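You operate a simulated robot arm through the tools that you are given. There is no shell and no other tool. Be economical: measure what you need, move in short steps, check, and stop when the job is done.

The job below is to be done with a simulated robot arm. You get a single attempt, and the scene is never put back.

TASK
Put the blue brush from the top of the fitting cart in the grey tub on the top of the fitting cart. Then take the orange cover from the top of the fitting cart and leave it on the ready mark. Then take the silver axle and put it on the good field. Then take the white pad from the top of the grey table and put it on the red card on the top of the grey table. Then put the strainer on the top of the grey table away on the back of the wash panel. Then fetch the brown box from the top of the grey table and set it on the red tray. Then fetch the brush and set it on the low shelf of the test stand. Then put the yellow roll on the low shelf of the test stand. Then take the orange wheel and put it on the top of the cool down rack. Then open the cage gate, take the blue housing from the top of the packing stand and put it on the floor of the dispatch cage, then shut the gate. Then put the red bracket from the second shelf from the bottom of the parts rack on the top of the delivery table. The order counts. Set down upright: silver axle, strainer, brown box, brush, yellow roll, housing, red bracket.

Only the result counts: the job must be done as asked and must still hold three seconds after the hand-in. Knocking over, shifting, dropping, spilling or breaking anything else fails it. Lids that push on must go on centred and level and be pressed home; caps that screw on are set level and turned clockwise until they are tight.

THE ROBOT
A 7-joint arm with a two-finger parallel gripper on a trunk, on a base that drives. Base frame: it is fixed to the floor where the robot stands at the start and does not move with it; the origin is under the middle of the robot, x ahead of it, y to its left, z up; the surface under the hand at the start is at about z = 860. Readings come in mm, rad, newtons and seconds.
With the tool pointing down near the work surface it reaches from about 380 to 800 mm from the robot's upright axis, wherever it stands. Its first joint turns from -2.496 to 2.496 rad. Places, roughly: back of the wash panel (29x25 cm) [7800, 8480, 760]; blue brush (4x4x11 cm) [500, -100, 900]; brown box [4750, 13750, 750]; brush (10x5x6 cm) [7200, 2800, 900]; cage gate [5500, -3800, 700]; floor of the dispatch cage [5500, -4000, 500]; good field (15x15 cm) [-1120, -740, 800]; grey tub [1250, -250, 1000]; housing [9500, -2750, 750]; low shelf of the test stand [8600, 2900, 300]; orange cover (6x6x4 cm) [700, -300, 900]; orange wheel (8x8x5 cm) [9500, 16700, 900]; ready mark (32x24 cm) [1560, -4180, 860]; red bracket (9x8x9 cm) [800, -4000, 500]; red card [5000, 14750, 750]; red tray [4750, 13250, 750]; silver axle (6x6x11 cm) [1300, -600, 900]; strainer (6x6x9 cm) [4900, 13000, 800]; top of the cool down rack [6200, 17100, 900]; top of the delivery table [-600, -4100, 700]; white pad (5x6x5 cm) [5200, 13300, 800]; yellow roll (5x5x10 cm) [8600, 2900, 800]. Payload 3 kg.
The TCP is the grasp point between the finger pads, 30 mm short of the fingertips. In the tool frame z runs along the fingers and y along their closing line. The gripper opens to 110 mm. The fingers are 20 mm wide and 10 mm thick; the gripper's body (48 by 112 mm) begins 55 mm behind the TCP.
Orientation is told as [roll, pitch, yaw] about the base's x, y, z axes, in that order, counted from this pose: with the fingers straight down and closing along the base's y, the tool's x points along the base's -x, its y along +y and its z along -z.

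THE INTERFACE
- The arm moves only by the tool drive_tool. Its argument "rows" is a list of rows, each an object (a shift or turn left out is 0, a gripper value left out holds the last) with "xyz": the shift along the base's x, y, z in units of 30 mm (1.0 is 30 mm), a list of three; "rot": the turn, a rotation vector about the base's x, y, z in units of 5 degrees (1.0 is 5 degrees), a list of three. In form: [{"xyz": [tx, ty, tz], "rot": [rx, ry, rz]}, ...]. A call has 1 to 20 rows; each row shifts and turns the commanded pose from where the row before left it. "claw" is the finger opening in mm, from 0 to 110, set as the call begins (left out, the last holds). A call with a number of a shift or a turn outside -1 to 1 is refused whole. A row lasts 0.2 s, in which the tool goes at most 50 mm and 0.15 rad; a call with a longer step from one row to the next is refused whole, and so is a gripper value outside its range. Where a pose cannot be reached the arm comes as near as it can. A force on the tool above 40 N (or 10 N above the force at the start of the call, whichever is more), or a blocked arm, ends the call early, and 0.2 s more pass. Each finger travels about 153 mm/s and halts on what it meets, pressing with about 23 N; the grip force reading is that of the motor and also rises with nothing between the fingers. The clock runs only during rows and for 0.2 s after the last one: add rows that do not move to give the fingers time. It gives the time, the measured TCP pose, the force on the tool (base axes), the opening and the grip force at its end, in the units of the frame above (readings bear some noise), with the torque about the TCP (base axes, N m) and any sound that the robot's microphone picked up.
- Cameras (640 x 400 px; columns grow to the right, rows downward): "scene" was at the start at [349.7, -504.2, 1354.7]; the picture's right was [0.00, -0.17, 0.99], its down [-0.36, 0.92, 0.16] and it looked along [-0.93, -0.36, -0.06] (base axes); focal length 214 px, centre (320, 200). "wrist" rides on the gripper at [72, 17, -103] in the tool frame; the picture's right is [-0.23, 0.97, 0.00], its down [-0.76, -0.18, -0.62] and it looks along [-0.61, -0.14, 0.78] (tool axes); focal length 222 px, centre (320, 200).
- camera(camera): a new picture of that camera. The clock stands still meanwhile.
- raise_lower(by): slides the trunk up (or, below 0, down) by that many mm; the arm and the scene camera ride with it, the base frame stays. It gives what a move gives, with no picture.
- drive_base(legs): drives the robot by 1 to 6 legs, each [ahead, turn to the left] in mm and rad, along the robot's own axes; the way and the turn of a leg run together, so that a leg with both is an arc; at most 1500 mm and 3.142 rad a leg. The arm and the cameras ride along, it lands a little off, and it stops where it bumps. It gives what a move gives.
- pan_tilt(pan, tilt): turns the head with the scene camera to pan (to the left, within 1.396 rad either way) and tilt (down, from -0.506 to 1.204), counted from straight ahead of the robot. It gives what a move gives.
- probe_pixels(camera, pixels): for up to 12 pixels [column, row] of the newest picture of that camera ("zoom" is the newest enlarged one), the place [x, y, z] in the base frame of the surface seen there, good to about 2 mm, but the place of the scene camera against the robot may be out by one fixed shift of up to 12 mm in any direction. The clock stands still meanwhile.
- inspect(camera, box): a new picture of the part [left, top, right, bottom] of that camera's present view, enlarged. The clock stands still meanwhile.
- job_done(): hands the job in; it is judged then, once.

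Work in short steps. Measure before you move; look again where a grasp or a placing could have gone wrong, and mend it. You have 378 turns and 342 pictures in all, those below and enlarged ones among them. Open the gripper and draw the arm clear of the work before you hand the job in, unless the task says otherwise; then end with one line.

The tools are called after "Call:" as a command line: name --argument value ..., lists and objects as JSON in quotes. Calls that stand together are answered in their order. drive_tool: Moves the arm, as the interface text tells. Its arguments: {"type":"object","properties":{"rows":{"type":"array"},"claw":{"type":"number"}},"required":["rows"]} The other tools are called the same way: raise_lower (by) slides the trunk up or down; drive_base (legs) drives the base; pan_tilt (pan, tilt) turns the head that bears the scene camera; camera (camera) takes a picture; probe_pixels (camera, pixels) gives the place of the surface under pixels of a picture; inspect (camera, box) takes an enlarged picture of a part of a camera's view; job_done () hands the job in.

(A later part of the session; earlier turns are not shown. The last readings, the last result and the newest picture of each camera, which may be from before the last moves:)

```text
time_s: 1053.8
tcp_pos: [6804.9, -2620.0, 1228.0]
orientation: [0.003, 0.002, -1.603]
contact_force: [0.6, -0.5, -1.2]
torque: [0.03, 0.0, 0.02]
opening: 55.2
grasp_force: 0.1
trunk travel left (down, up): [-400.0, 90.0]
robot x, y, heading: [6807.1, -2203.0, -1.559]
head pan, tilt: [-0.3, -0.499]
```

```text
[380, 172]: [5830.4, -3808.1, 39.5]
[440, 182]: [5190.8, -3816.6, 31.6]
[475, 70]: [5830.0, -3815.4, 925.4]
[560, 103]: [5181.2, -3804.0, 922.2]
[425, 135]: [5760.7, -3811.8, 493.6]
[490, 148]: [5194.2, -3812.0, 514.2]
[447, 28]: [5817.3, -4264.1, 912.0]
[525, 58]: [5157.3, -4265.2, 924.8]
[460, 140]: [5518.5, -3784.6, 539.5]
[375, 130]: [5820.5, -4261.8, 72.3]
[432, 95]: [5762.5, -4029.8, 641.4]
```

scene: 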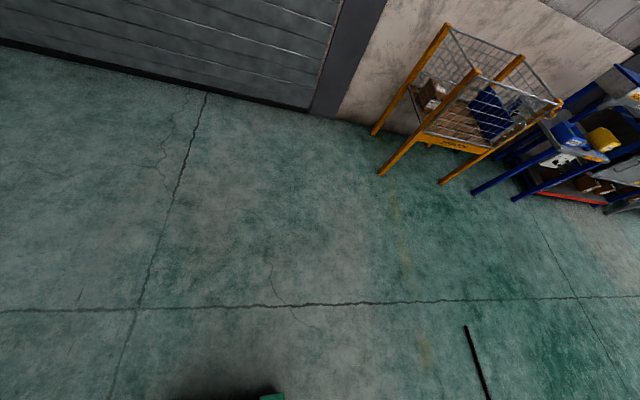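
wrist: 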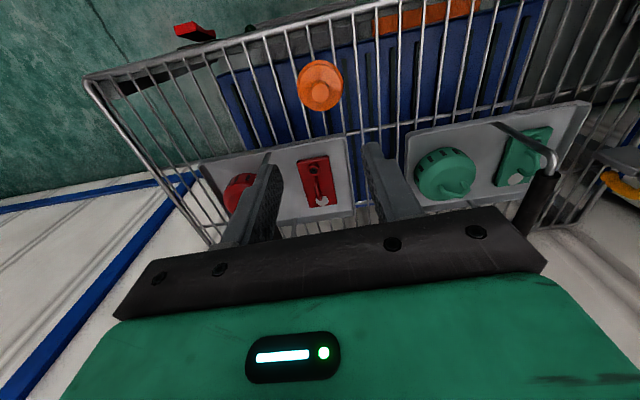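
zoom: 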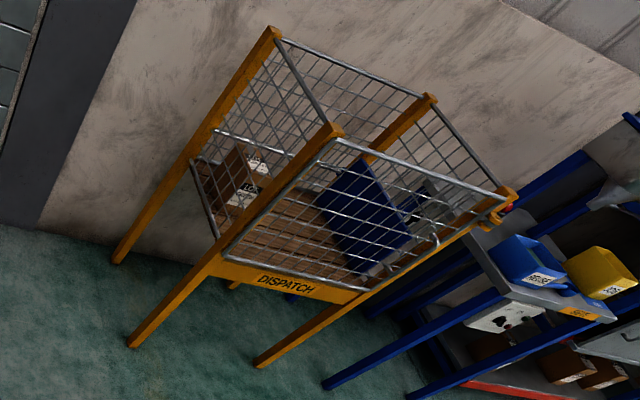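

The cage: x 5180–5830, y -4265…-3810, floor ≈500, frame top ≈915, wire gate on the north face. I drive to (5600,-2950) facing it.

Call:
drive_base --legs '[[0, -0.515], [0, -0.515], [1400, 0], [0, 0.51], [0, 0.506]]'

Call:
pan_tilt --pan 0 --tilt -0.506

Call:
camera --camera "scene"

```text
time_s: 1066.7
tcp_pos: [5635.2, -3366.5, 1226.4]
orientation: [0.002, 0.003, -1.597]
contact_force: [-0.5, -0.7, -0.2]
torque: [0.01, 0.02, 0.02]
opening: 55.2
grasp_force: 0.2
trunk travel left (down, up): [-400.0, 90.0]
robot x, y, heading: [5602.9, -2948.5, -1.559]
head pan, tilt: [-0.3, -0.499]
```

```text
time_s: 1067.5
tcp_pos: [5634.7, -3365.5, 1227.0]
orientation: [0.002, 0.002, -1.596]
contact_force: [0.2, -0.3, 0.2]
torque: [-0.01, -0.01, -0.05]
opening: 55.2
grasp_force: 0.1
trunk travel left (down, up): [-400.0, 90.0]
robot x, y, heading: [5602.0, -2947.6, -1.554]
head pan, tilt: [0.0, -0.499]
```

```text
155 pictures are left
```

scene: 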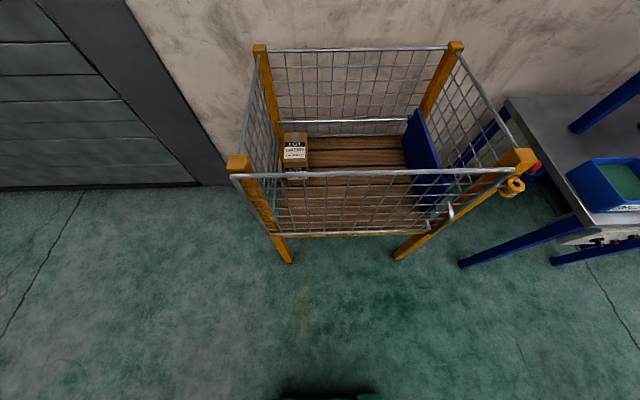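

The cage is open at the top; the gate has a handle at (445,212) and a latch at (512,186). I enlarge it.

Call:
inspect --camera "scene" --box '[400, 140, 550, 270]'

Call:
inspect --camera "scene" --box '[210, 130, 540, 280]'

Call:
probe_pixels --camera "scene" --pixels '[[447, 212], [452, 205], [440, 222], [513, 186], [530, 165], [500, 170], [240, 178], [280, 235], [430, 230], [507, 180], [350, 170], [240, 162]]'

```text
3.08 times, centred on (475, 205) of scene
```

zoom: 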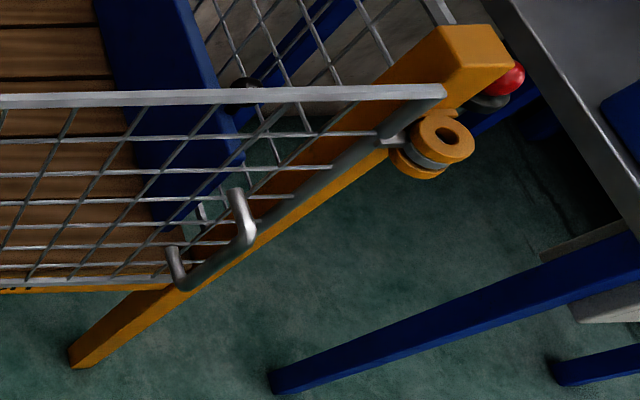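

```text
1.94 times, centred on (375, 205) of scene
```

zoom: 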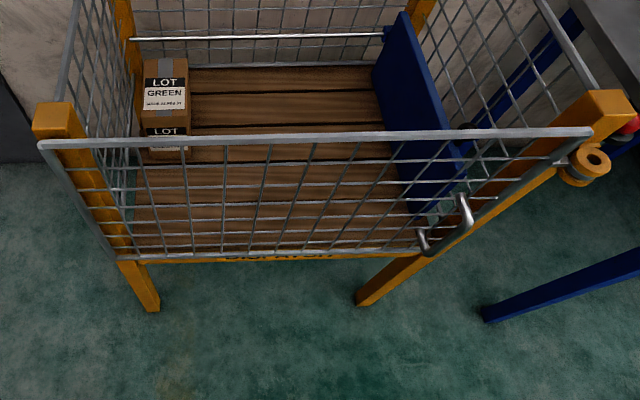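

```text
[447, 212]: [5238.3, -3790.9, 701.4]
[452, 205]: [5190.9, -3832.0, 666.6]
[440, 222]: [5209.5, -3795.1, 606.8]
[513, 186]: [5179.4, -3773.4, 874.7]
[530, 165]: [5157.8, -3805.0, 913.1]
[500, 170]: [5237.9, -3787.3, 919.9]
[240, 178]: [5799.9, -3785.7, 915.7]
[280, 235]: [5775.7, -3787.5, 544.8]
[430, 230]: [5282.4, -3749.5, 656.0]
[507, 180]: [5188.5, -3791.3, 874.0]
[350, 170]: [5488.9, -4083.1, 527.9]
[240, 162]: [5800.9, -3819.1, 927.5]
```

The handle seems to be a vertical bar near x≈5255, y≈-3745, z 600–710, gate frame y≈-3787, x 5237–5800. I move closer and look with the wrist camera to understand handle and latch.

Call:
drive_base --legs '[[150, 0]]'

Call:
drive_tool --rows '[{"xyz": [-1, 0, -1]}, {"xyz": [-1, 0, -1]}, {"xyz": [-1, 0, -1]}, {"xyz": [-1, 0, -1]}, {"xyz": [-1, 0, -1]}, {"xyz": [-1, 0, -1]}, {"xyz": [-1, 0, -1]}, {"xyz": [-1, 0, -1]}, {"xyz": [-1, 0, 0]}]'

Call:
camera --camera "wrist"

Call:
camera --camera "scene"

```text
time_s: 1068.8
tcp_pos: [5636.6, -3517.9, 1226.5]
orientation: [0.003, 0.001, -1.597]
contact_force: [-0.6, 0.6, -0.1]
torque: [-0.03, 0.02, 0.0]
opening: 54.9
grasp_force: 0.2
trunk travel left (down, up): [-400.0, 90.0]
robot x, y, heading: [5603.6, -3100.8, -1.562]
head pan, tilt: [0.0, -0.499]
```

```text
time_s: 1070.8
tcp_pos: [5366.9, -3518.0, 987.3]
orientation: [-0.001, 0.002, -1.599]
contact_force: [-0.5, -0.4, 0.1]
torque: [0.03, 0.04, 0.01]
opening: 54.9
grasp_force: 0.1
trunk travel left (down, up): [-400.0, 90.0]
robot x, y, heading: [5604.2, -3100.6, -1.566]
head pan, tilt: [0.0, -0.499]
```

```text
152 pictures are left
```

wrist: 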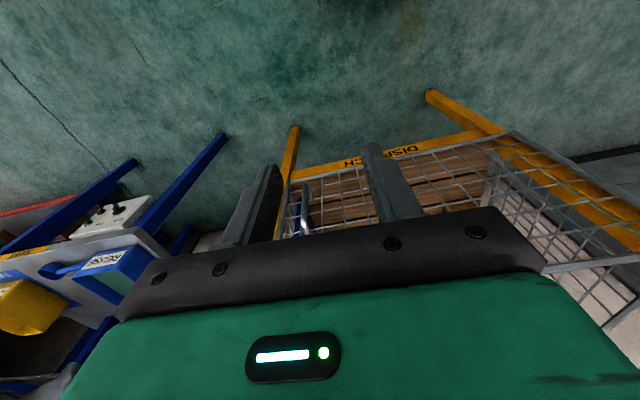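

```text
151 pictures are left
```

scene: 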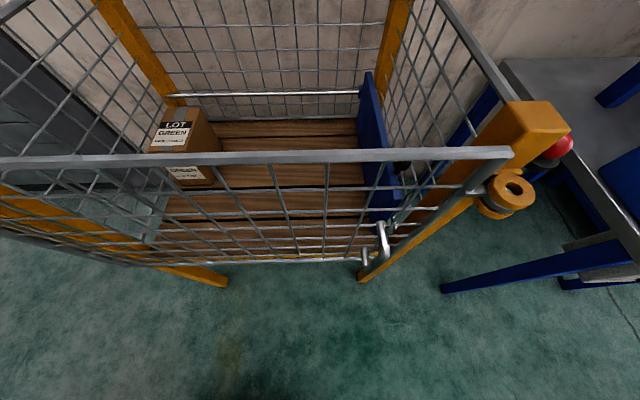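

Call:
inspect --camera "scene" --box '[340, 120, 580, 290]'

Call:
probe_pixels --camera "zoom" --pixels '[[110, 290], [107, 270], [105, 320], [65, 370], [90, 355], [455, 180], [420, 200], [375, 90], [440, 220], [150, 330], [350, 190], [580, 70]]'

```text
2.35 times, centred on (460, 205) of scene
```

zoom: 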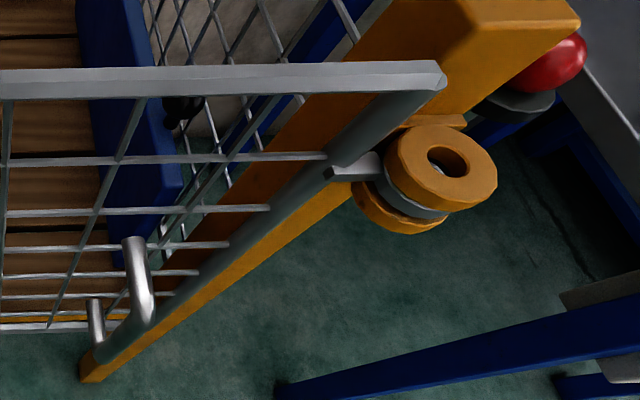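

```text
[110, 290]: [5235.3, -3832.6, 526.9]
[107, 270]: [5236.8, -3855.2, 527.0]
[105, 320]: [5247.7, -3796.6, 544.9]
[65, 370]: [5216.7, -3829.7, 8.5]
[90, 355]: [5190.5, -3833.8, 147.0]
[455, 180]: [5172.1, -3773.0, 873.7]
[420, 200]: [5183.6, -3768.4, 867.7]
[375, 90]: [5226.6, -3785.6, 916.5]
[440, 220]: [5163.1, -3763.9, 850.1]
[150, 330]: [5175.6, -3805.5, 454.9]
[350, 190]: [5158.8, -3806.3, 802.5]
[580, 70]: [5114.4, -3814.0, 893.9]
```

I check the other (east) side of the gate for hinges.

Call:
pan_tilt --pan 0.5 --tilt -0.4

Call:
camera --camera "scene"

Call:
inspect --camera "scene" --box '[60, 60, 340, 320]'

```text
time_s: 1071.8
tcp_pos: [5367.0, -3516.5, 986.4]
orientation: [0.003, 0.003, -1.599]
contact_force: [-0.7, -0.1, -0.3]
torque: [0.01, 0.01, 0.0]
opening: 54.8
grasp_force: 0.1
trunk travel left (down, up): [-400.0, 90.0]
robot x, y, heading: [5609.9, -3097.5, -1.566]
head pan, tilt: [0.499, -0.4]
```

```text
149 pictures are left
```

scene: 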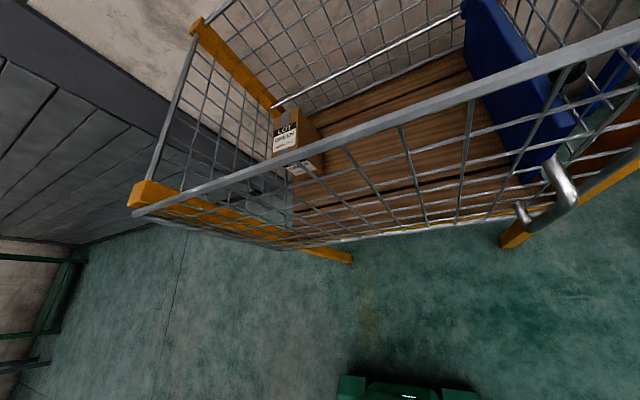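

```text
1.54 times, centred on (200, 190) of scene
```

zoom: 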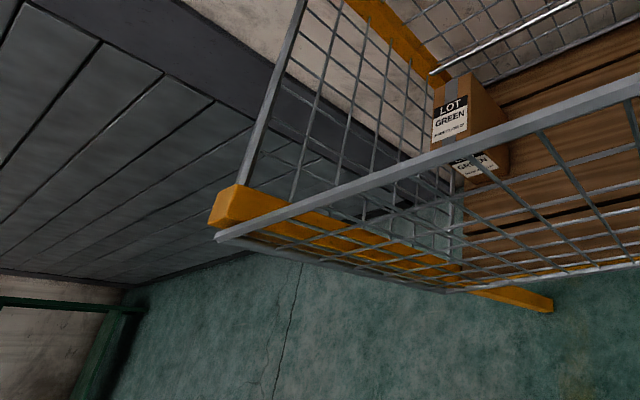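

No hinge hardware there; the east stile is likely the pivot and the west side has the latch and handle. I zoom on the handle.

Call:
inspect --camera "scene" --box '[490, 120, 640, 260]'

Call:
probe_pixels --camera "scene" --pixels '[[553, 170], [562, 182], [568, 192], [565, 203], [555, 212], [540, 222], [530, 226], [521, 212], [550, 160], [600, 170], [575, 195]]'

```text
2.86 times, centred on (565, 190) of scene
```

zoom: 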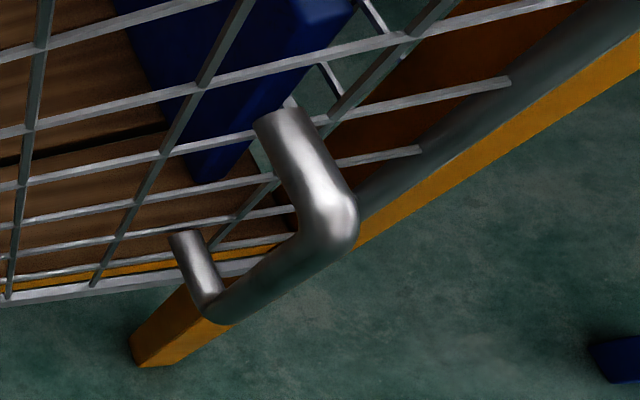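

```text
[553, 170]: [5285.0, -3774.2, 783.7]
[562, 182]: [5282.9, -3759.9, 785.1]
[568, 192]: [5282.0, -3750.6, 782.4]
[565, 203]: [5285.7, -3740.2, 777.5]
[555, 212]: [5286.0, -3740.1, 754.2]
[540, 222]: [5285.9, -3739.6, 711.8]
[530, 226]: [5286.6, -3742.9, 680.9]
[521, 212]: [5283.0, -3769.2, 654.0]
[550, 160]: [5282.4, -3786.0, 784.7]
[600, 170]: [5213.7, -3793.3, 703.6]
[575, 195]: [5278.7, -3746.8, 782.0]
```

Handle bar: vertical, x≈5278, y≈-3742, z≈650–777, 39 mm in front of the gate. To pull it along its arc (pivot at x≈5800) I should stand further west: I move the robot to about (5120,-3080), facing south.

Call:
drive_tool --rows '[{"xyz": [0.9, 0.5, 0.5]}, {"xyz": [0.9, 0.5, 0.5]}, {"xyz": [0.9, 0.5, 0.5]}, {"xyz": [0.9, 0.5, 0.5]}, {"xyz": [0.9, 0.3, 0.5]}, {"xyz": [0.9, 0.3, 0.5]}, {"xyz": [0.9, 0.2, 0.5]}, {"xyz": [0.9, 0, 0.5]}]'

Call:
drive_base --legs '[[0, -0.8], [0, -0.775], [490, 0], [0, 0.8], [0, 0.771]]'

Call:
pan_tilt --pan 0 --tilt -0.506

Call:
camera --camera "scene"

```text
time_s: 1073.6
tcp_pos: [5581.8, -3432.5, 1107.8]
orientation: [0.0, 0.0, -1.597]
contact_force: [-0.6, 0.6, -0.5]
torque: [-0.01, 0.01, 0.01]
opening: 55.2
grasp_force: 0.0
trunk travel left (down, up): [-400.0, 90.0]
robot x, y, heading: [5607.9, -3101.5, -1.561]
head pan, tilt: [0.499, -0.4]
```

```text
time_s: 1078.4
tcp_pos: [5269.6, -3074.3, 1108.0]
orientation: [0.001, 0.0, 3.12]
contact_force: [0.0, 1.5, -0.1]
torque: [-0.05, 0.02, -0.01]
opening: 55.1
grasp_force: 0.0
trunk travel left (down, up): [-400.0, 90.0]
robot x, y, heading: [5606.4, -3142.6, -3.116]
head pan, tilt: [0.499, -0.4]
stopped in leg 3: the robot was blocked; the commanded pose is now the measured one
```

```text
time_s: 1079.3
tcp_pos: [5269.0, -3077.4, 1108.2]
orientation: [0.003, 0.002, 3.12]
contact_force: [0.8, -0.8, 0.0]
torque: [0.03, 0.02, 0.0]
opening: 55.2
grasp_force: 0.0
trunk travel left (down, up): [-400.0, 90.0]
robot x, y, heading: [5604.2, -3140.2, -3.117]
head pan, tilt: [0.0, -0.499]
```

```text
146 pictures are left
```

scene: 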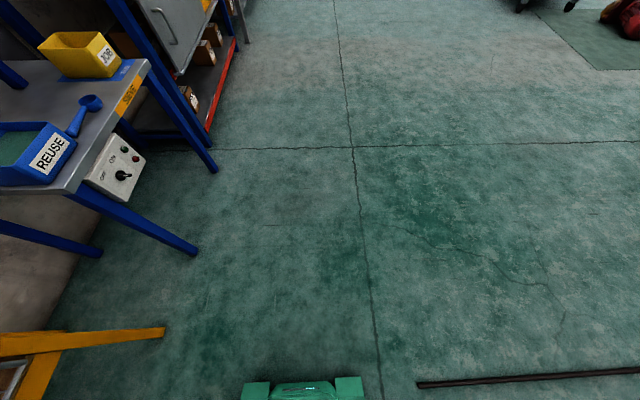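

Nothing is in the way ahead (view shows free floor); I just continue with the remaining legs.

Call:
drive_base --legs '[[480, 0]]'

Call:
drive_base --legs '[[0, 0.5], [0, 0.5], [0, 0.545]]'

Call:
camera --camera "scene"

```text
time_s: 1082.2
tcp_pos: [4789.7, -3089.7, 1108.5]
orientation: [0.002, 0.003, 3.122]
contact_force: [0.2, 0.3, 0.0]
torque: [-0.01, 0.02, 0.01]
opening: 55.0
grasp_force: 0.0
trunk travel left (down, up): [-400.0, 90.0]
robot x, y, heading: [5126.0, -3154.9, -3.115]
head pan, tilt: [0.0, -0.499]
```

```text
time_s: 1087.4
tcp_pos: [5053.2, -3490.0, 1110.0]
orientation: [-0.002, -0.001, -1.615]
contact_force: [0.3, 0.7, -0.7]
torque: [0.0, 0.08, -0.01]
opening: 54.8
grasp_force: 0.0
trunk travel left (down, up): [-400.0, 90.0]
robot x, y, heading: [5082.5, -3161.7, -1.582]
head pan, tilt: [0.0, -0.499]
stopped in leg 3: the robot was blocked; the commanded pose is now the measured one
```

```text
145 pictures are left
```

scene: 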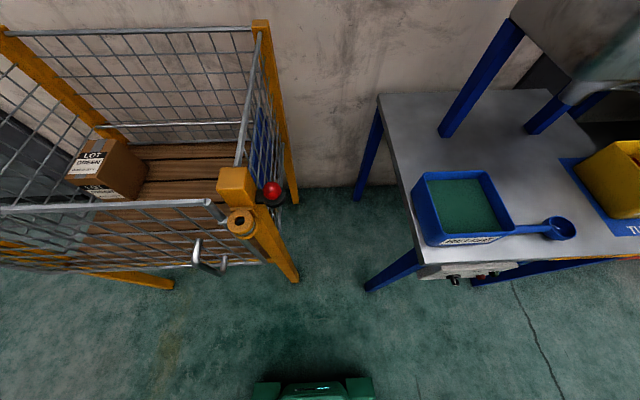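

Now I can see the latch side well. I enlarge the red knob, ring latch and handle.

Call:
inspect --camera "scene" --box '[170, 150, 310, 290]'

Call:
probe_pixels --camera "scene" --pixels '[[272, 190], [272, 200], [241, 222], [197, 245], [200, 265], [222, 262], [238, 185], [215, 215], [380, 270], [205, 205]]'

```text
2.86 times, centred on (240, 220) of scene
```

zoom: 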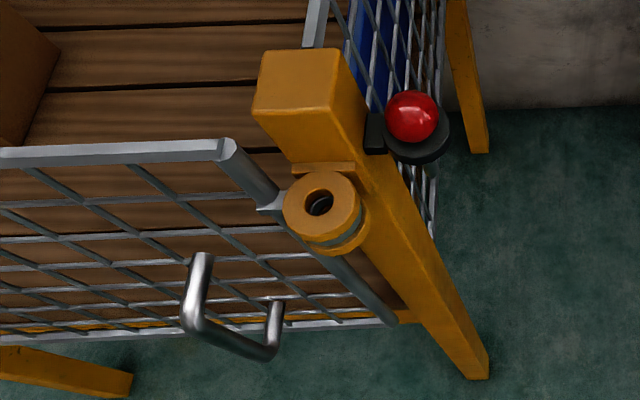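

```text
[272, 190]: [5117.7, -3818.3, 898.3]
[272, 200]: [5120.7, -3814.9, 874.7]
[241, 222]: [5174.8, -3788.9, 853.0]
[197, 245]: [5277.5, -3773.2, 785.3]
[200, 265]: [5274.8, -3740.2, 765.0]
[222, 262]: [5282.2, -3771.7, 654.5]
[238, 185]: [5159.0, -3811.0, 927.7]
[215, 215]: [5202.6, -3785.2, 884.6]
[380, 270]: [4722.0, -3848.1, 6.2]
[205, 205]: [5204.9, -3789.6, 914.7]
```

The ball-headed pin is parked in its holder, so the latch is unpinned; the gate should swing by the handle. I bring the hand in front of the handle and tilt it 45° toward south.

Call:
drive_tool --rows '[{"xyz": [0.93, -0.8, -0.9]}, {"xyz": [0.93, -0.8, -0.9]}, {"xyz": [0.93, -0.8, -0.9]}, {"xyz": [0.93, -0.8, -0.9]}, {"xyz": [0.93, -0.8, -0.9]}, {"xyz": [0.93, -0.8, -0.9]}, {"xyz": [0.93, -0.8, -0.9]}, {"xyz": [0.93, -0.6, -0.9]}, {"rot": [-1, 0, 0]}, {"rot": [-1, 0, 0]}, {"rot": [-1, 0, 0]}, {"rot": [-1, 0, 0]}, {"rot": [-1, 0, 0]}, {"rot": [-1, 0, 0]}, {"rot": [-1, 0, 0]}, {"rot": [-1, 0, 0]}, {"rot": [-1, 0, 0]}, {}]' --claw 60

Call:
camera --camera "wrist"

Call:
pan_tilt --pan 0 --tilt 0.3

Call:
camera --camera "scene"

```text
time_s: 1091.2
tcp_pos: [5275.4, -3675.1, 893.9]
orientation: [0.044, -0.786, -1.632]
contact_force: [-0.9, 0.3, 0.0]
torque: [-0.01, 0.01, -0.02]
opening: 60.2
grasp_force: 0.0
trunk travel left (down, up): [-400.0, 90.0]
robot x, y, heading: [5085.3, -3153.3, -1.575]
head pan, tilt: [0.0, -0.499]
```

```text
143 pictures are left
```

wrist: 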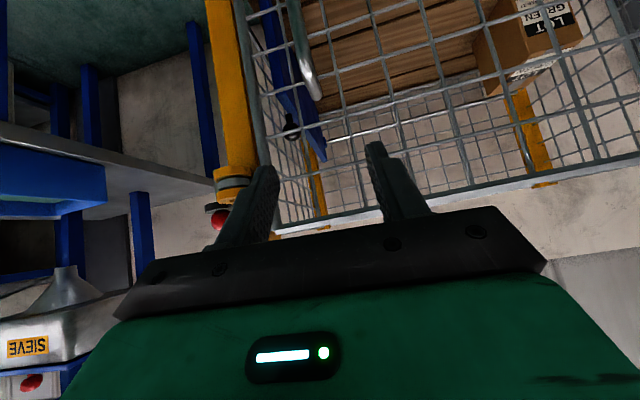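

```text
time_s: 1092.3
tcp_pos: [5277.2, -3675.1, 894.0]
orientation: [0.043, -0.784, -1.633]
contact_force: [-0.5, 0.2, 0.3]
torque: [0.0, -0.01, -0.03]
opening: 60.1
grasp_force: 0.0
trunk travel left (down, up): [-400.0, 90.0]
robot x, y, heading: [5082.8, -3151.9, -1.573]
head pan, tilt: [0.0, 0.3]
```

```text
142 pictures are left
```

scene: 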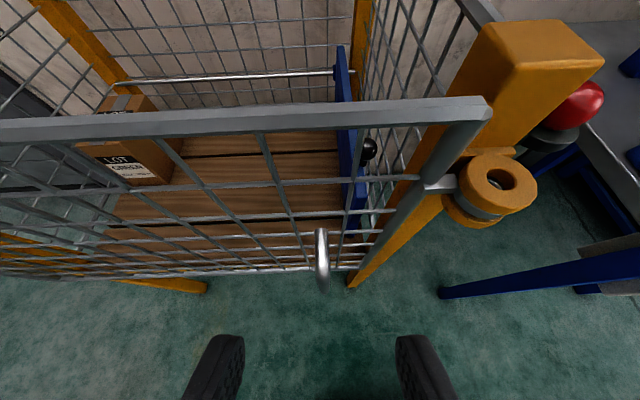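

The handle bar is ahead between the fingers. I probe it with the wrist camera for exact position.

Call:
probe_pixels --camera "wrist" --pixels '[[297, 20], [301, 40], [306, 65], [310, 85], [316, 95], [314, 78]]'

Call:
inspect --camera "wrist" --box '[260, 0, 360, 120]'

```text
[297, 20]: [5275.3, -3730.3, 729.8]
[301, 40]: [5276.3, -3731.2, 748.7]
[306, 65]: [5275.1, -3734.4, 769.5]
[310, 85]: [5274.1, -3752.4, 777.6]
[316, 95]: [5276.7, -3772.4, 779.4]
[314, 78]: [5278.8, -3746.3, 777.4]
```

```text
3.33 times, centred on (310, 60) of wrist
```

zoom: 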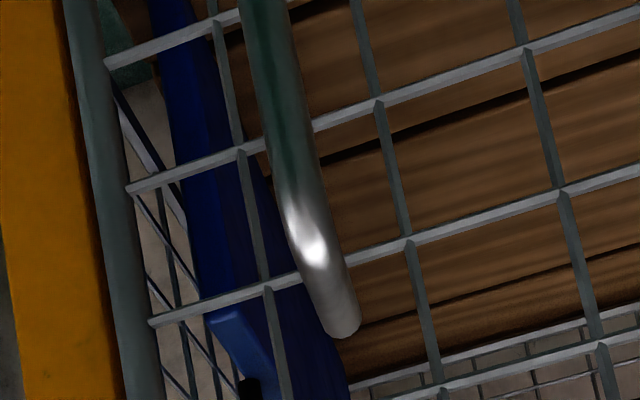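

Bar centre ≈ (5275.5,-3738). I go down to the pre-grasp point and then advance along the tool axis to straddle the bar at z≈718.

Call:
drive_tool --rows '[{"xyz": [-0.05, 0, -0.95]}, {"xyz": [0, 0, -0.95]}, {"xyz": [0, 0, -0.95]}, {"xyz": [0, 0, -0.95]}, {"xyz": [0, -0.5, -0.5]}, {"xyz": [0, -0.5, -0.5]}, {"xyz": [0, -0.5, -0.5]}, {"xyz": [0, -0.5, -0.5]}, {}]'

Call:
camera --camera "wrist"

Call:
camera --camera "scene"

```text
time_s: 1094.3
tcp_pos: [5273.3, -3735.1, 719.3]
orientation: [0.043, -0.782, -1.632]
contact_force: [0.9, -0.2, 0.4]
torque: [-0.02, 0.0, -0.02]
opening: 60.0
grasp_force: 0.0
trunk travel left (down, up): [-400.0, 90.0]
robot x, y, heading: [5082.3, -3156.9, -1.578]
head pan, tilt: [0.0, 0.3]
```

```text
140 pictures are left
```

wrist: 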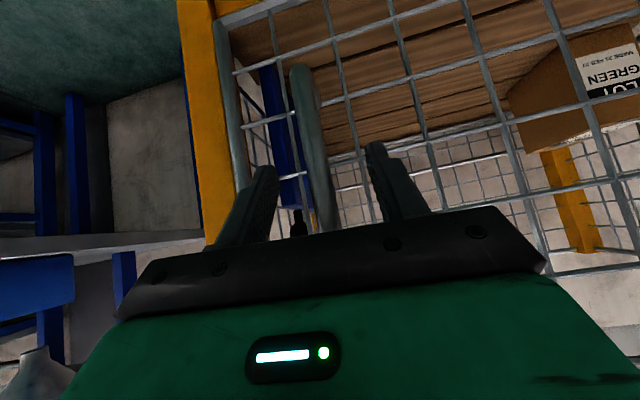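

```text
139 pictures are left
```

scene: 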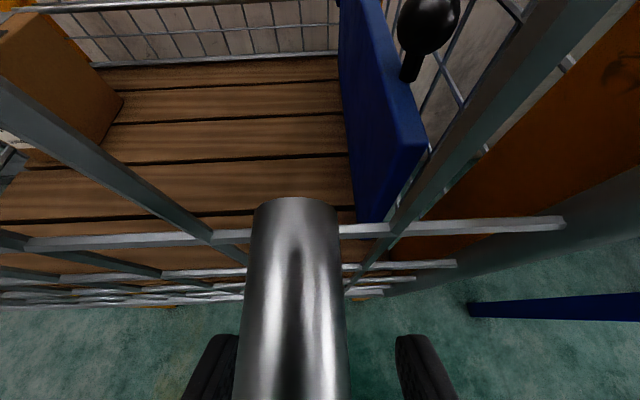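

The bar is between the fingers. I close on it.

Call:
drive_tool --rows '[{}, {}, {}, {}]' --claw 0

Call:
drive_tool --rows '[{"xyz": [0, 0.3, 0]}, {"xyz": [0.02, 0.4, 0]}, {}]'

```text
time_s: 1095.3
tcp_pos: [5275.4, -3736.1, 719.2]
orientation: [0.043, -0.783, -1.633]
contact_force: [8.4, 0.2, 0.3]
torque: [0.01, 1.29, 0.07]
opening: 14.2
grasp_force: 45.1
trunk travel left (down, up): [-400.0, 90.0]
robot x, y, heading: [5083.1, -3152.7, -1.58]
head pan, tilt: [0.0, 0.3]
```

```text
time_s: 1096.1
tcp_pos: [5276.7, -3715.6, 719.6]
orientation: [0.044, -0.787, -1.63]
contact_force: [21.2, -2.6, 0.8]
torque: [0.0, 1.18, 0.05]
opening: 14.6
grasp_force: 44.9
trunk travel left (down, up): [-400.0, 90.0]
robot x, y, heading: [5084.3, -3160.0, -1.58]
head pan, tilt: [0.0, 0.3]
```

Call:
camera --camera "scene"

Call:
camera --camera "wrist"

```text
138 pictures are left
```

scene: 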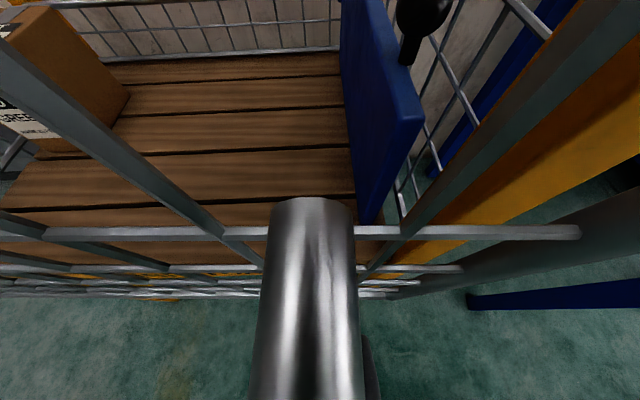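

```text
137 pictures are left
```

wrist: 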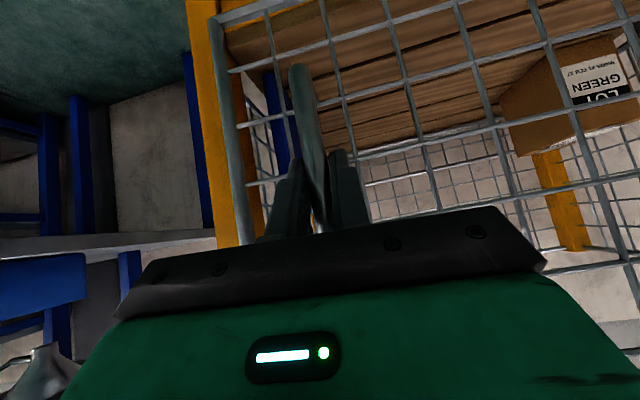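

The gate moves with the pull (hinge at east). Since the tilted arm cannot come much nearer, I pull by backing the base with a slight left turn so the hand follows the arc.

Call:
drive_base --legs '[[-80, 0.03]]'

```text
time_s: 1097.2
tcp_pos: [5290.8, -3645.5, 720.9]
orientation: [0.047, -0.788, -1.607]
contact_force: [2.7, -0.5, -11.8]
torque: [-1.64, 1.38, -0.33]
opening: 14.3
grasp_force: 44.9
trunk travel left (down, up): [-400.0, 90.0]
robot x, y, heading: [5084.0, -3091.6, -1.557]
head pan, tilt: [0.0, 0.3]
stopped in leg 1: the force on the tool passed its limit at 42 N (the readings are from after the stop); the commanded pose is now the measured one
```

The hand is on the expected arc. I continue in smaller pulls.

Call:
drive_base --legs '[[-45, 0.025]]'

Call:
drive_base --legs '[[-45, 0.03]]'

Call:
camera --camera "scene"

```text
time_s: 1098.1
tcp_pos: [5305.5, -3595.7, 721.1]
orientation: [0.049, -0.79, -1.582]
contact_force: [17.5, -8.0, -0.7]
torque: [-0.8, 0.58, -0.52]
opening: 14.5
grasp_force: 44.7
trunk travel left (down, up): [-400.0, 90.0]
robot x, y, heading: [5075.1, -3041.8, -1.532]
head pan, tilt: [0.0, 0.3]
```

```text
time_s: 1099.0
tcp_pos: [5317.8, -3557.0, 722.8]
orientation: [0.052, -0.793, -1.55]
contact_force: [6.5, -2.7, -17.2]
torque: [-1.77, 1.29, -0.32]
opening: 14.5
grasp_force: 44.8
trunk travel left (down, up): [-400.0, 90.0]
robot x, y, heading: [5076.2, -3011.9, -1.519]
head pan, tilt: [0.0, 0.3]
stopped in leg 1: the force on the tool passed its limit at 44 N (the readings are from after the stop); the commanded pose is now the measured one
```

```text
136 pictures are left
```

scene: 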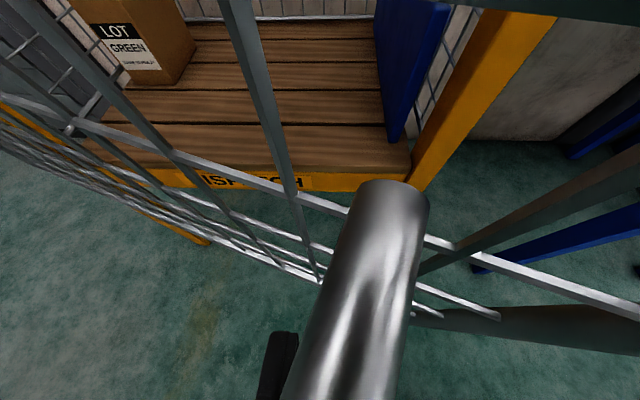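

About 22° open. I continue with the arm along the arc, yawing the tool a little with the gate.

Call:
drive_tool --rows '[{"xyz": [0.41, 0.82, 0], "rot": [0, 0, -0.4]}, {"xyz": [0.45, 0.8, 0], "rot": [0, 0, -0.4]}, {"xyz": [0.49, 0.77, 0], "rot": [0, 0, -0.4]}, {"xyz": [0.53, 0.75, 0], "rot": [0, 0, -0.4]}]'

Call:
camera --camera "scene"

```text
time_s: 1100.0
tcp_pos: [5374.0, -3462.7, 724.5]
orientation: [0.051, -0.794, -1.692]
contact_force: [-3.9, 0.9, -19.9]
torque: [-2.06, 1.36, -0.53]
opening: 14.4
grasp_force: 45.1
trunk travel left (down, up): [-400.0, 90.0]
robot x, y, heading: [5079.9, -3008.8, -1.517]
head pan, tilt: [0.0, 0.3]
```

```text
135 pictures are left
```

scene: 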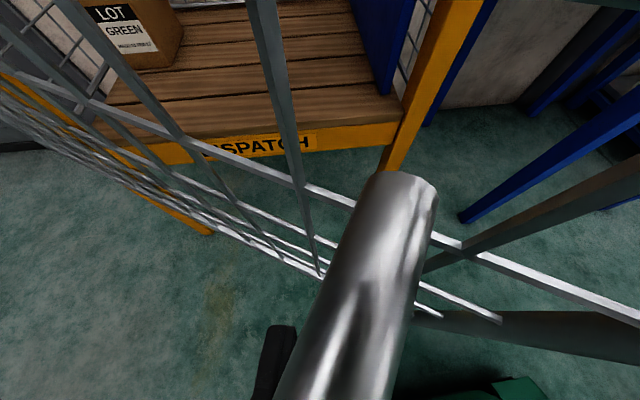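

Now ≈33° open. I continue with the base: back 60 with a 0.08 rad left turn, twice.

Call:
drive_base --legs '[[-55, 0.075]]'

Call:
drive_base --legs '[[-45, 0.085]]'

```text
time_s: 1100.8
tcp_pos: [5389.8, -3437.3, 729.1]
orientation: [0.063, -0.803, -1.66]
contact_force: [3.6, -1.5, 2.2]
torque: [-0.06, 1.29, 0.09]
opening: 14.5
grasp_force: 45.3
trunk travel left (down, up): [-400.0, 90.0]
robot x, y, heading: [5071.6, -2990.3, -1.494]
head pan, tilt: [0.0, 0.3]
stopped in leg 1: the force on the tool passed its limit at 51 N (the readings are from after the stop); the commanded pose is now the measured one
```

```text
time_s: 1101.6
tcp_pos: [5404.3, -3413.9, 733.1]
orientation: [0.076, -0.811, -1.632]
contact_force: [1.9, -1.1, 3.8]
torque: [-0.27, 0.94, -0.04]
opening: 14.2
grasp_force: 44.9
trunk travel left (down, up): [-400.0, 90.0]
robot x, y, heading: [5070.7, -2975.5, -1.462]
head pan, tilt: [0.0, 0.3]
stopped in leg 1: the force on the tool passed its limit at 60 N (the readings are from after the stop); the commanded pose is now the measured one
```

≈38° open. That is enough to get behind it; I release the handle and withdraw along the tool axis.

Call:
drive_tool --rows '[{}, {}, {}]' --claw 70

Call:
drive_tool --rows '[{"xyz": [0, 0.5, 0.6]}, {"xyz": [0, 0.5, 0.6]}, {"xyz": [0, 0.2, 0.8]}, {"xyz": [0, 0, 0.9]}, {"xyz": [0, 0, 0.9]}, {"xyz": [0, 0, 0.9]}, {"xyz": [0, 0, 0.9]}, {"xyz": [0, 0, 0.9]}]'

Call:
camera --camera "scene"

```text
time_s: 1102.4
tcp_pos: [5403.8, -3413.6, 732.2]
orientation: [0.076, -0.813, -1.634]
contact_force: [-0.2, 0.8, -0.2]
torque: [0.0, 0.01, -0.01]
opening: 69.9
grasp_force: 0.2
trunk travel left (down, up): [-400.0, 90.0]
robot x, y, heading: [5073.5, -2974.1, -1.466]
head pan, tilt: [0.0, 0.3]
```

```text
time_s: 1104.2
tcp_pos: [5403.6, -3377.6, 927.4]
orientation: [0.076, -0.813, -1.636]
contact_force: [1.0, 0.4, 0.3]
torque: [0.03, 0.04, -0.03]
opening: 70.1
grasp_force: 0.1
trunk travel left (down, up): [-400.0, 90.0]
robot x, y, heading: [5069.6, -2970.8, -1.466]
head pan, tilt: [0.0, 0.3]
```

```text
134 pictures are left
```

scene: 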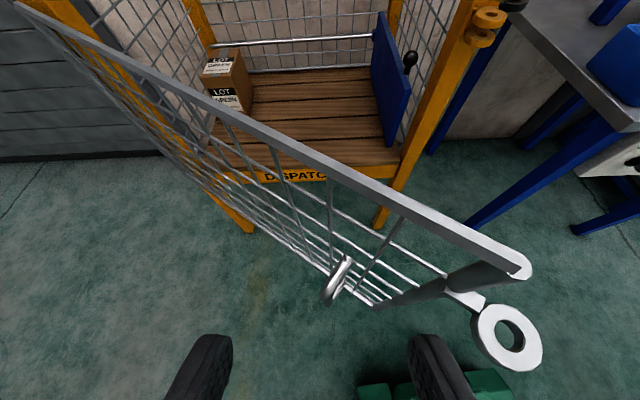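

The gate is about 40° open. I untilt the hand, close the fingers, and go over the gate's top to its inner side to push it wider.

Call:
drive_tool --rows '[{"xyz": [0, 0, 0.9], "rot": [1, 0, 0]}, {"xyz": [0, 0, 0.9], "rot": [1, 0, 0]}, {"xyz": [0, 0, 0.9], "rot": [1, 0, 0]}, {"xyz": [0, 0, 0.5], "rot": [1, 0, 0]}, {"rot": [1, 0, 0]}, {"rot": [1, 0, 0]}, {"rot": [1, 0, 0]}, {"rot": [1, 0, 0]}, {"rot": [1, 0, 0]}, {"rot": [0.3, 0, 0]}, {}]' --claw 0

Call:
drive_tool --rows '[{"xyz": [0, -0.9, 0]}, {"xyz": [0, -0.9, 0]}, {"xyz": [0, -0.9, 0]}, {"xyz": [-0.2, -0.9, 0]}, {"xyz": [-0.2, -0.9, 0]}, {"xyz": [0, 0, -1]}, {"xyz": [0, 0, -1]}, {"xyz": [0, 0, -1]}, {"xyz": [0, 0, -1]}, {"xyz": [0, 0, -1]}]'

Call:
camera --camera "wrist"

Call:
camera --camera "scene"

```text
time_s: 1106.6
tcp_pos: [5404.5, -3378.4, 1022.9]
orientation: [0.031, 0.0, -1.614]
contact_force: [-0.7, 0.8, 0.5]
torque: [-0.01, 0.0, 0.01]
opening: 0.2
grasp_force: 22.9
trunk travel left (down, up): [-400.0, 90.0]
robot x, y, heading: [5070.3, -2970.5, -1.461]
head pan, tilt: [0.0, 0.3]
```

```text
time_s: 1108.8
tcp_pos: [5392.1, -3512.1, 873.6]
orientation: [0.032, -0.002, -1.613]
contact_force: [0.0, 0.1, -0.4]
torque: [0.01, -0.01, -0.05]
opening: 0.2
grasp_force: 22.5
trunk travel left (down, up): [-400.0, 90.0]
robot x, y, heading: [5069.0, -2971.8, -1.463]
head pan, tilt: [0.0, 0.3]
```

```text
133 pictures are left
```

wrist: 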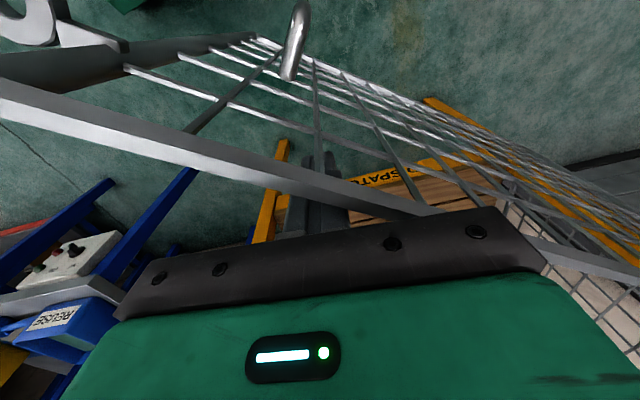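

```text
132 pictures are left
```

scene: 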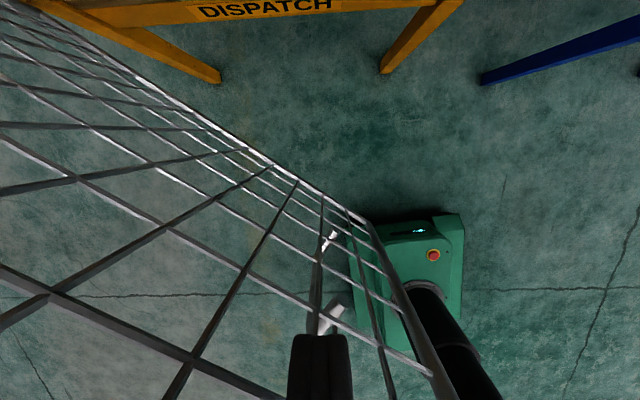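

The fingers are behind the gate's rail on the inner side. I push it open along its arc toward ~80°.

Call:
drive_tool --rows '[{"xyz": [0.67, 0.73, 0]}, {"xyz": [0.67, 0.73, 0]}, {"xyz": [0.58, 0.61, 0]}, {"xyz": [0.58, 0.61, 0]}, {"xyz": [0.64, 0.55, 0]}, {"xyz": [0.64, 0.55, 0]}, {"xyz": [0.69, 0.48, 0]}, {"xyz": [0.69, 0.48, 0]}, {"xyz": [0.74, 0.4, 0]}, {"xyz": [0.74, 0.4, 0]}, {"xyz": [0.78, 0.32, 0]}, {"xyz": [0.78, 0.32, 0]}, {"xyz": [0.8, 0.24, 0]}, {"xyz": [0.8, 0.24, 0]}, {}]'

Call:
pan_tilt --pan 0 --tilt -0.3

Call:
camera --camera "scene"

```text
time_s: 1112.0
tcp_pos: [5654.5, -3322.8, 873.2]
orientation: [0.032, 0.0, -1.614]
contact_force: [-0.3, 0.6, -0.2]
torque: [0.01, -0.02, -0.02]
opening: 0.0
grasp_force: 22.8
out of reach, approached as far as the arm can: row 13, 14
trunk travel left (down, up): [-400.0, 90.0]
robot x, y, heading: [5071.2, -2973.8, -1.465]
head pan, tilt: [0.0, 0.3]
```

```text
time_s: 1113.0
tcp_pos: [5654.8, -3322.7, 872.7]
orientation: [0.031, -0.001, -1.614]
contact_force: [-0.8, -1.3, -0.1]
torque: [0.03, 0.01, 0.01]
opening: 0.3
grasp_force: 23.7
trunk travel left (down, up): [-400.0, 90.0]
robot x, y, heading: [5068.8, -2976.7, -1.464]
head pan, tilt: [0.0, -0.3]
```

```text
131 pictures are left
```

scene: 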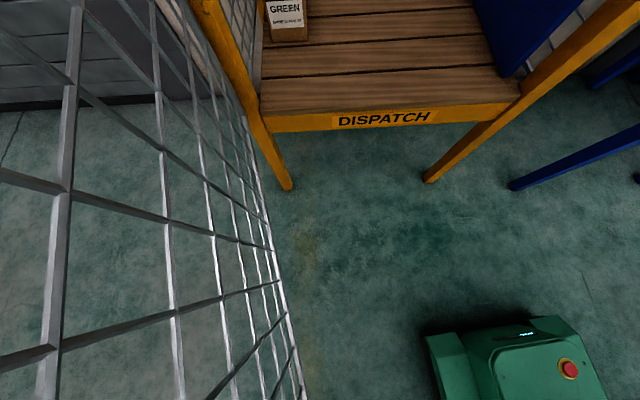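

The gate stands ≈80° open. I lift the hand away, back off north, and drive east to the packing stand.

Call:
drive_tool --rows '[{"xyz": [-0.9, 0, 0]}, {"xyz": [-0.9, 0, 0.3]}, {"xyz": [-0.9, 0, 0.9]}, {"xyz": [-0.9, 0, 0.9]}, {"xyz": [-0.9, 0, 0.9]}, {"xyz": [-0.9, -0.3, 0.9]}, {"xyz": [-0.9, -0.3, 0.9]}, {"xyz": [-0.9, -0.3, 0.9]}, {"xyz": [-0.9, -0.3, 0.9]}, {"xyz": [-0.9, -0.3, 0.9]}, {"xyz": [-0.9, -0.2, 0.9]}, {"xyz": [-0.9, 0, 0.9]}, {"xyz": [-0.9, 0, 0.9]}, {"xyz": [-0.9, 0, 0.9]}, {"xyz": [-0.9, 0, 0.9]}, {"xyz": [-0.9, 0, 0.4]}, {"xyz": [-0.9, 0, 0]}]' --claw 60

Call:
drive_base --legs '[[-400, 0], [0, 0.73], [0, 0.734], [1500, 0], [1500, 0]]'

Call:
pan_tilt --pan 0 --tilt -0.506

Call:
camera --camera "scene"

```text
time_s: 1116.6
tcp_pos: [5194.1, -3372.7, 1246.2]
orientation: [0.032, 0.0, -1.614]
contact_force: [0.9, -0.8, 0.3]
torque: [0.0, 0.02, -0.03]
opening: 60.1
grasp_force: 0.1
trunk travel left (down, up): [-400.0, 90.0]
robot x, y, heading: [5073.1, -2976.4, -1.474]
head pan, tilt: [0.0, -0.3]
```

```text
time_s: 1137.1
tcp_pos: [8421.0, -2477.6, 1246.8]
orientation: [0.031, 0.0, -0.138]
contact_force: [0.1, -0.6, -0.7]
torque: [0.0, 0.01, -0.03]
opening: 60.1
grasp_force: 0.1
trunk travel left (down, up): [-400.0, 90.0]
robot x, y, heading: [8012.3, -2560.7, 0.012]
head pan, tilt: [0.0, -0.3]
```

```text
time_s: 1137.8
tcp_pos: [8422.1, -2478.6, 1245.3]
orientation: [0.033, 0.001, -0.137]
contact_force: [0.6, 0.2, -0.5]
torque: [-0.03, 0.02, 0.04]
opening: 60.1
grasp_force: 0.0
trunk travel left (down, up): [-400.0, 90.0]
robot x, y, heading: [8012.5, -2565.0, 0.015]
head pan, tilt: [0.0, -0.499]
```

```text
130 pictures are left
```

scene: 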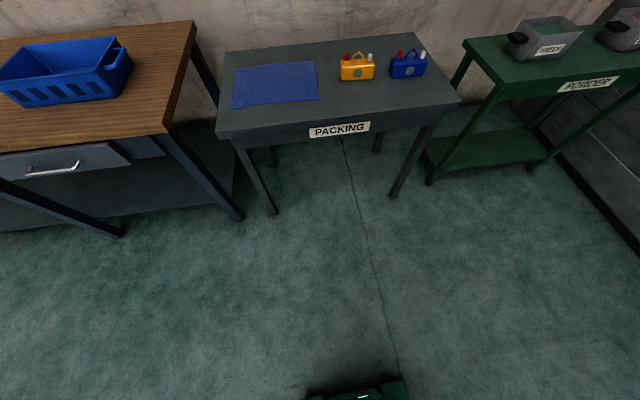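

The PACKING stand has an orange and a blue housing; the blue one is at (407,65). I zoom and probe.

Call:
inspect --camera "scene" --box '[310, 30, 460, 140]'

Call:
probe_pixels --camera "scene" --pixels '[[407, 66], [394, 72], [422, 70], [405, 52], [422, 55], [407, 78], [455, 102], [220, 135], [358, 70], [340, 130]]'

```text
3.64 times, centred on (385, 85) of scene
```

zoom: 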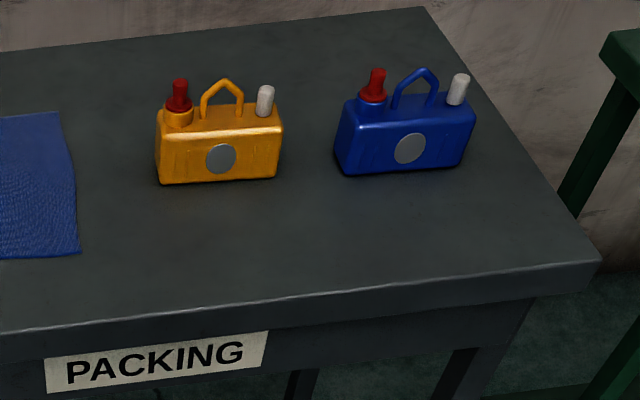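

```text
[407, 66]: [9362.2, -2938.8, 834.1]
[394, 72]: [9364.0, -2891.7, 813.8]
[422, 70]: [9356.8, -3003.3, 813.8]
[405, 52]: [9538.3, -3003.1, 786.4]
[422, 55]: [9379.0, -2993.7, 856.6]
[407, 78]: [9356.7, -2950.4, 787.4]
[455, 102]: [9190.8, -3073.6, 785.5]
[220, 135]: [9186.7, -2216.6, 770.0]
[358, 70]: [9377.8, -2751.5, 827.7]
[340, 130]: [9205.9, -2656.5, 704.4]
```

Blue housing ≈ (9370,-2942), ~110 mm long in y, standing on z≈780. I drive up to about (8790,-2850) facing it.

Call:
drive_base --legs '[[0, -0.37], [830, 0], [0, 0.355]]'

Call:
drive_tool --rows '[{"rot": [0, 0, -1]}, {"rot": [0, 0, -1]}, {"rot": [0, 0, -1]}, {"rot": [0, 0, -1]}, {"rot": [0, 0, -1]}, {"rot": [0, 0, -1]}, {"rot": [0, 0, -1]}, {"rot": [0, 0, -1]}, {"rot": [0, 0, -1]}, {"rot": [0, 0, -1]}, {"rot": [0, 0, -1]}, {"rot": [0, 0, -1]}, {"rot": [0, 0, -1]}, {"rot": [0, 0, -1]}, {"rot": [0, 0, -1]}, {"rot": [0, 0, -1]}]' --claw 90

Call:
camera --camera "wrist"

```text
time_s: 1144.5
tcp_pos: [9198.0, -2769.8, 1245.8]
orientation: [0.032, 0.001, -0.151]
contact_force: [-0.5, 0.0, 0.4]
torque: [0.0, 0.05, 0.01]
opening: 60.0
grasp_force: 0.0
trunk travel left (down, up): [-400.0, 90.0]
robot x, y, heading: [8789.5, -2858.5, -0.005]
head pan, tilt: [0.0, -0.499]
```

```text
time_s: 1147.9
tcp_pos: [9198.3, -2768.6, 1245.9]
orientation: [0.033, -0.003, -1.547]
contact_force: [-0.5, -0.2, 1.1]
torque: [0.0, 0.0, 0.0]
opening: 90.1
grasp_force: 0.0
trunk travel left (down, up): [-400.0, 90.0]
robot x, y, heading: [8790.7, -2861.1, 0.006]
head pan, tilt: [0.0, -0.499]
```

```text
128 pictures are left
```

wrist: 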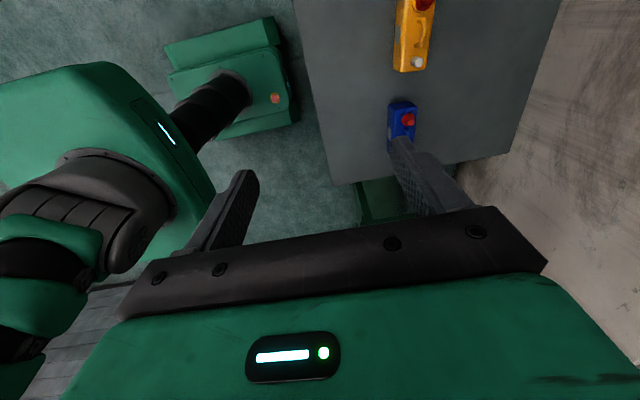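

I remove the small residual tilt (≈1.9°) and move over the housing.

Call:
drive_tool --rows '[{"xyz": [0.9, -0.9, 0], "rot": [0, 0.19, 0]}, {"xyz": [0.9, -0.9, 0], "rot": [0, 0.19, 0]}, {"xyz": [0.9, -0.9, 0]}, {"xyz": [0.9, -0.9, 0]}, {"xyz": [0.9, -0.9, 0]}, {"xyz": [0.9, -0.9, 0]}]'

Call:
camera --camera "wrist"

```text
time_s: 1149.3
tcp_pos: [9360.6, -2930.2, 1246.5]
orientation: [-0.004, 0.001, -1.547]
contact_force: [0.3, -0.8, -0.3]
torque: [0.12, -0.04, -0.01]
opening: 90.0
grasp_force: 0.0
trunk travel left (down, up): [-400.0, 90.0]
robot x, y, heading: [8788.2, -2858.1, 0.0]
head pan, tilt: [0.0, -0.499]
```

```text
127 pictures are left
```

wrist: 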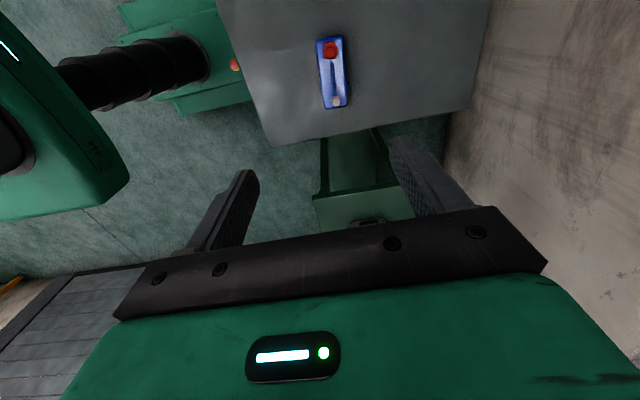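

Call:
inspect --camera "wrist" --box '[290, 20, 380, 120]'

Call:
probe_pixels --camera "zoom" --pixels '[[300, 95], [325, 345], [320, 220], [270, 180], [360, 170], [285, 340], [375, 335], [255, 80], [340, 72], [200, 200], [316, 180]]'

```text
4.00 times, centred on (335, 70) of wrist
```

zoom: 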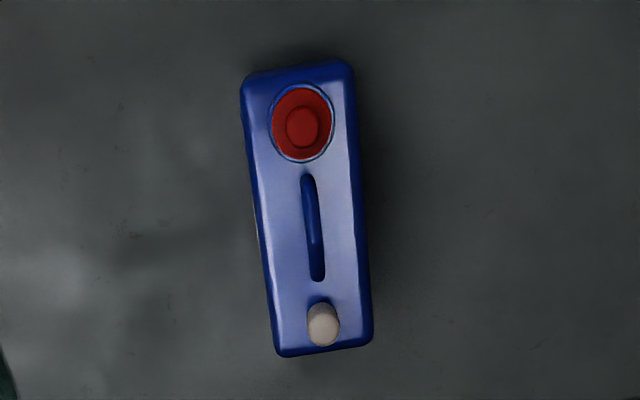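

```text
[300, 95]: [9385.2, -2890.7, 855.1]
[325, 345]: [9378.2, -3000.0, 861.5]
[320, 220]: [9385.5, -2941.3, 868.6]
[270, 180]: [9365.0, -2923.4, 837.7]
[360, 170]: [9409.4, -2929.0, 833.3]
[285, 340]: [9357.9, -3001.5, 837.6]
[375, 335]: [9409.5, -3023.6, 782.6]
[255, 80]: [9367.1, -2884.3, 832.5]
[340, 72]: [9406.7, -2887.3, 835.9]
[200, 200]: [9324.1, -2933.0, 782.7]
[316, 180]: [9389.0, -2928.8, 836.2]
```

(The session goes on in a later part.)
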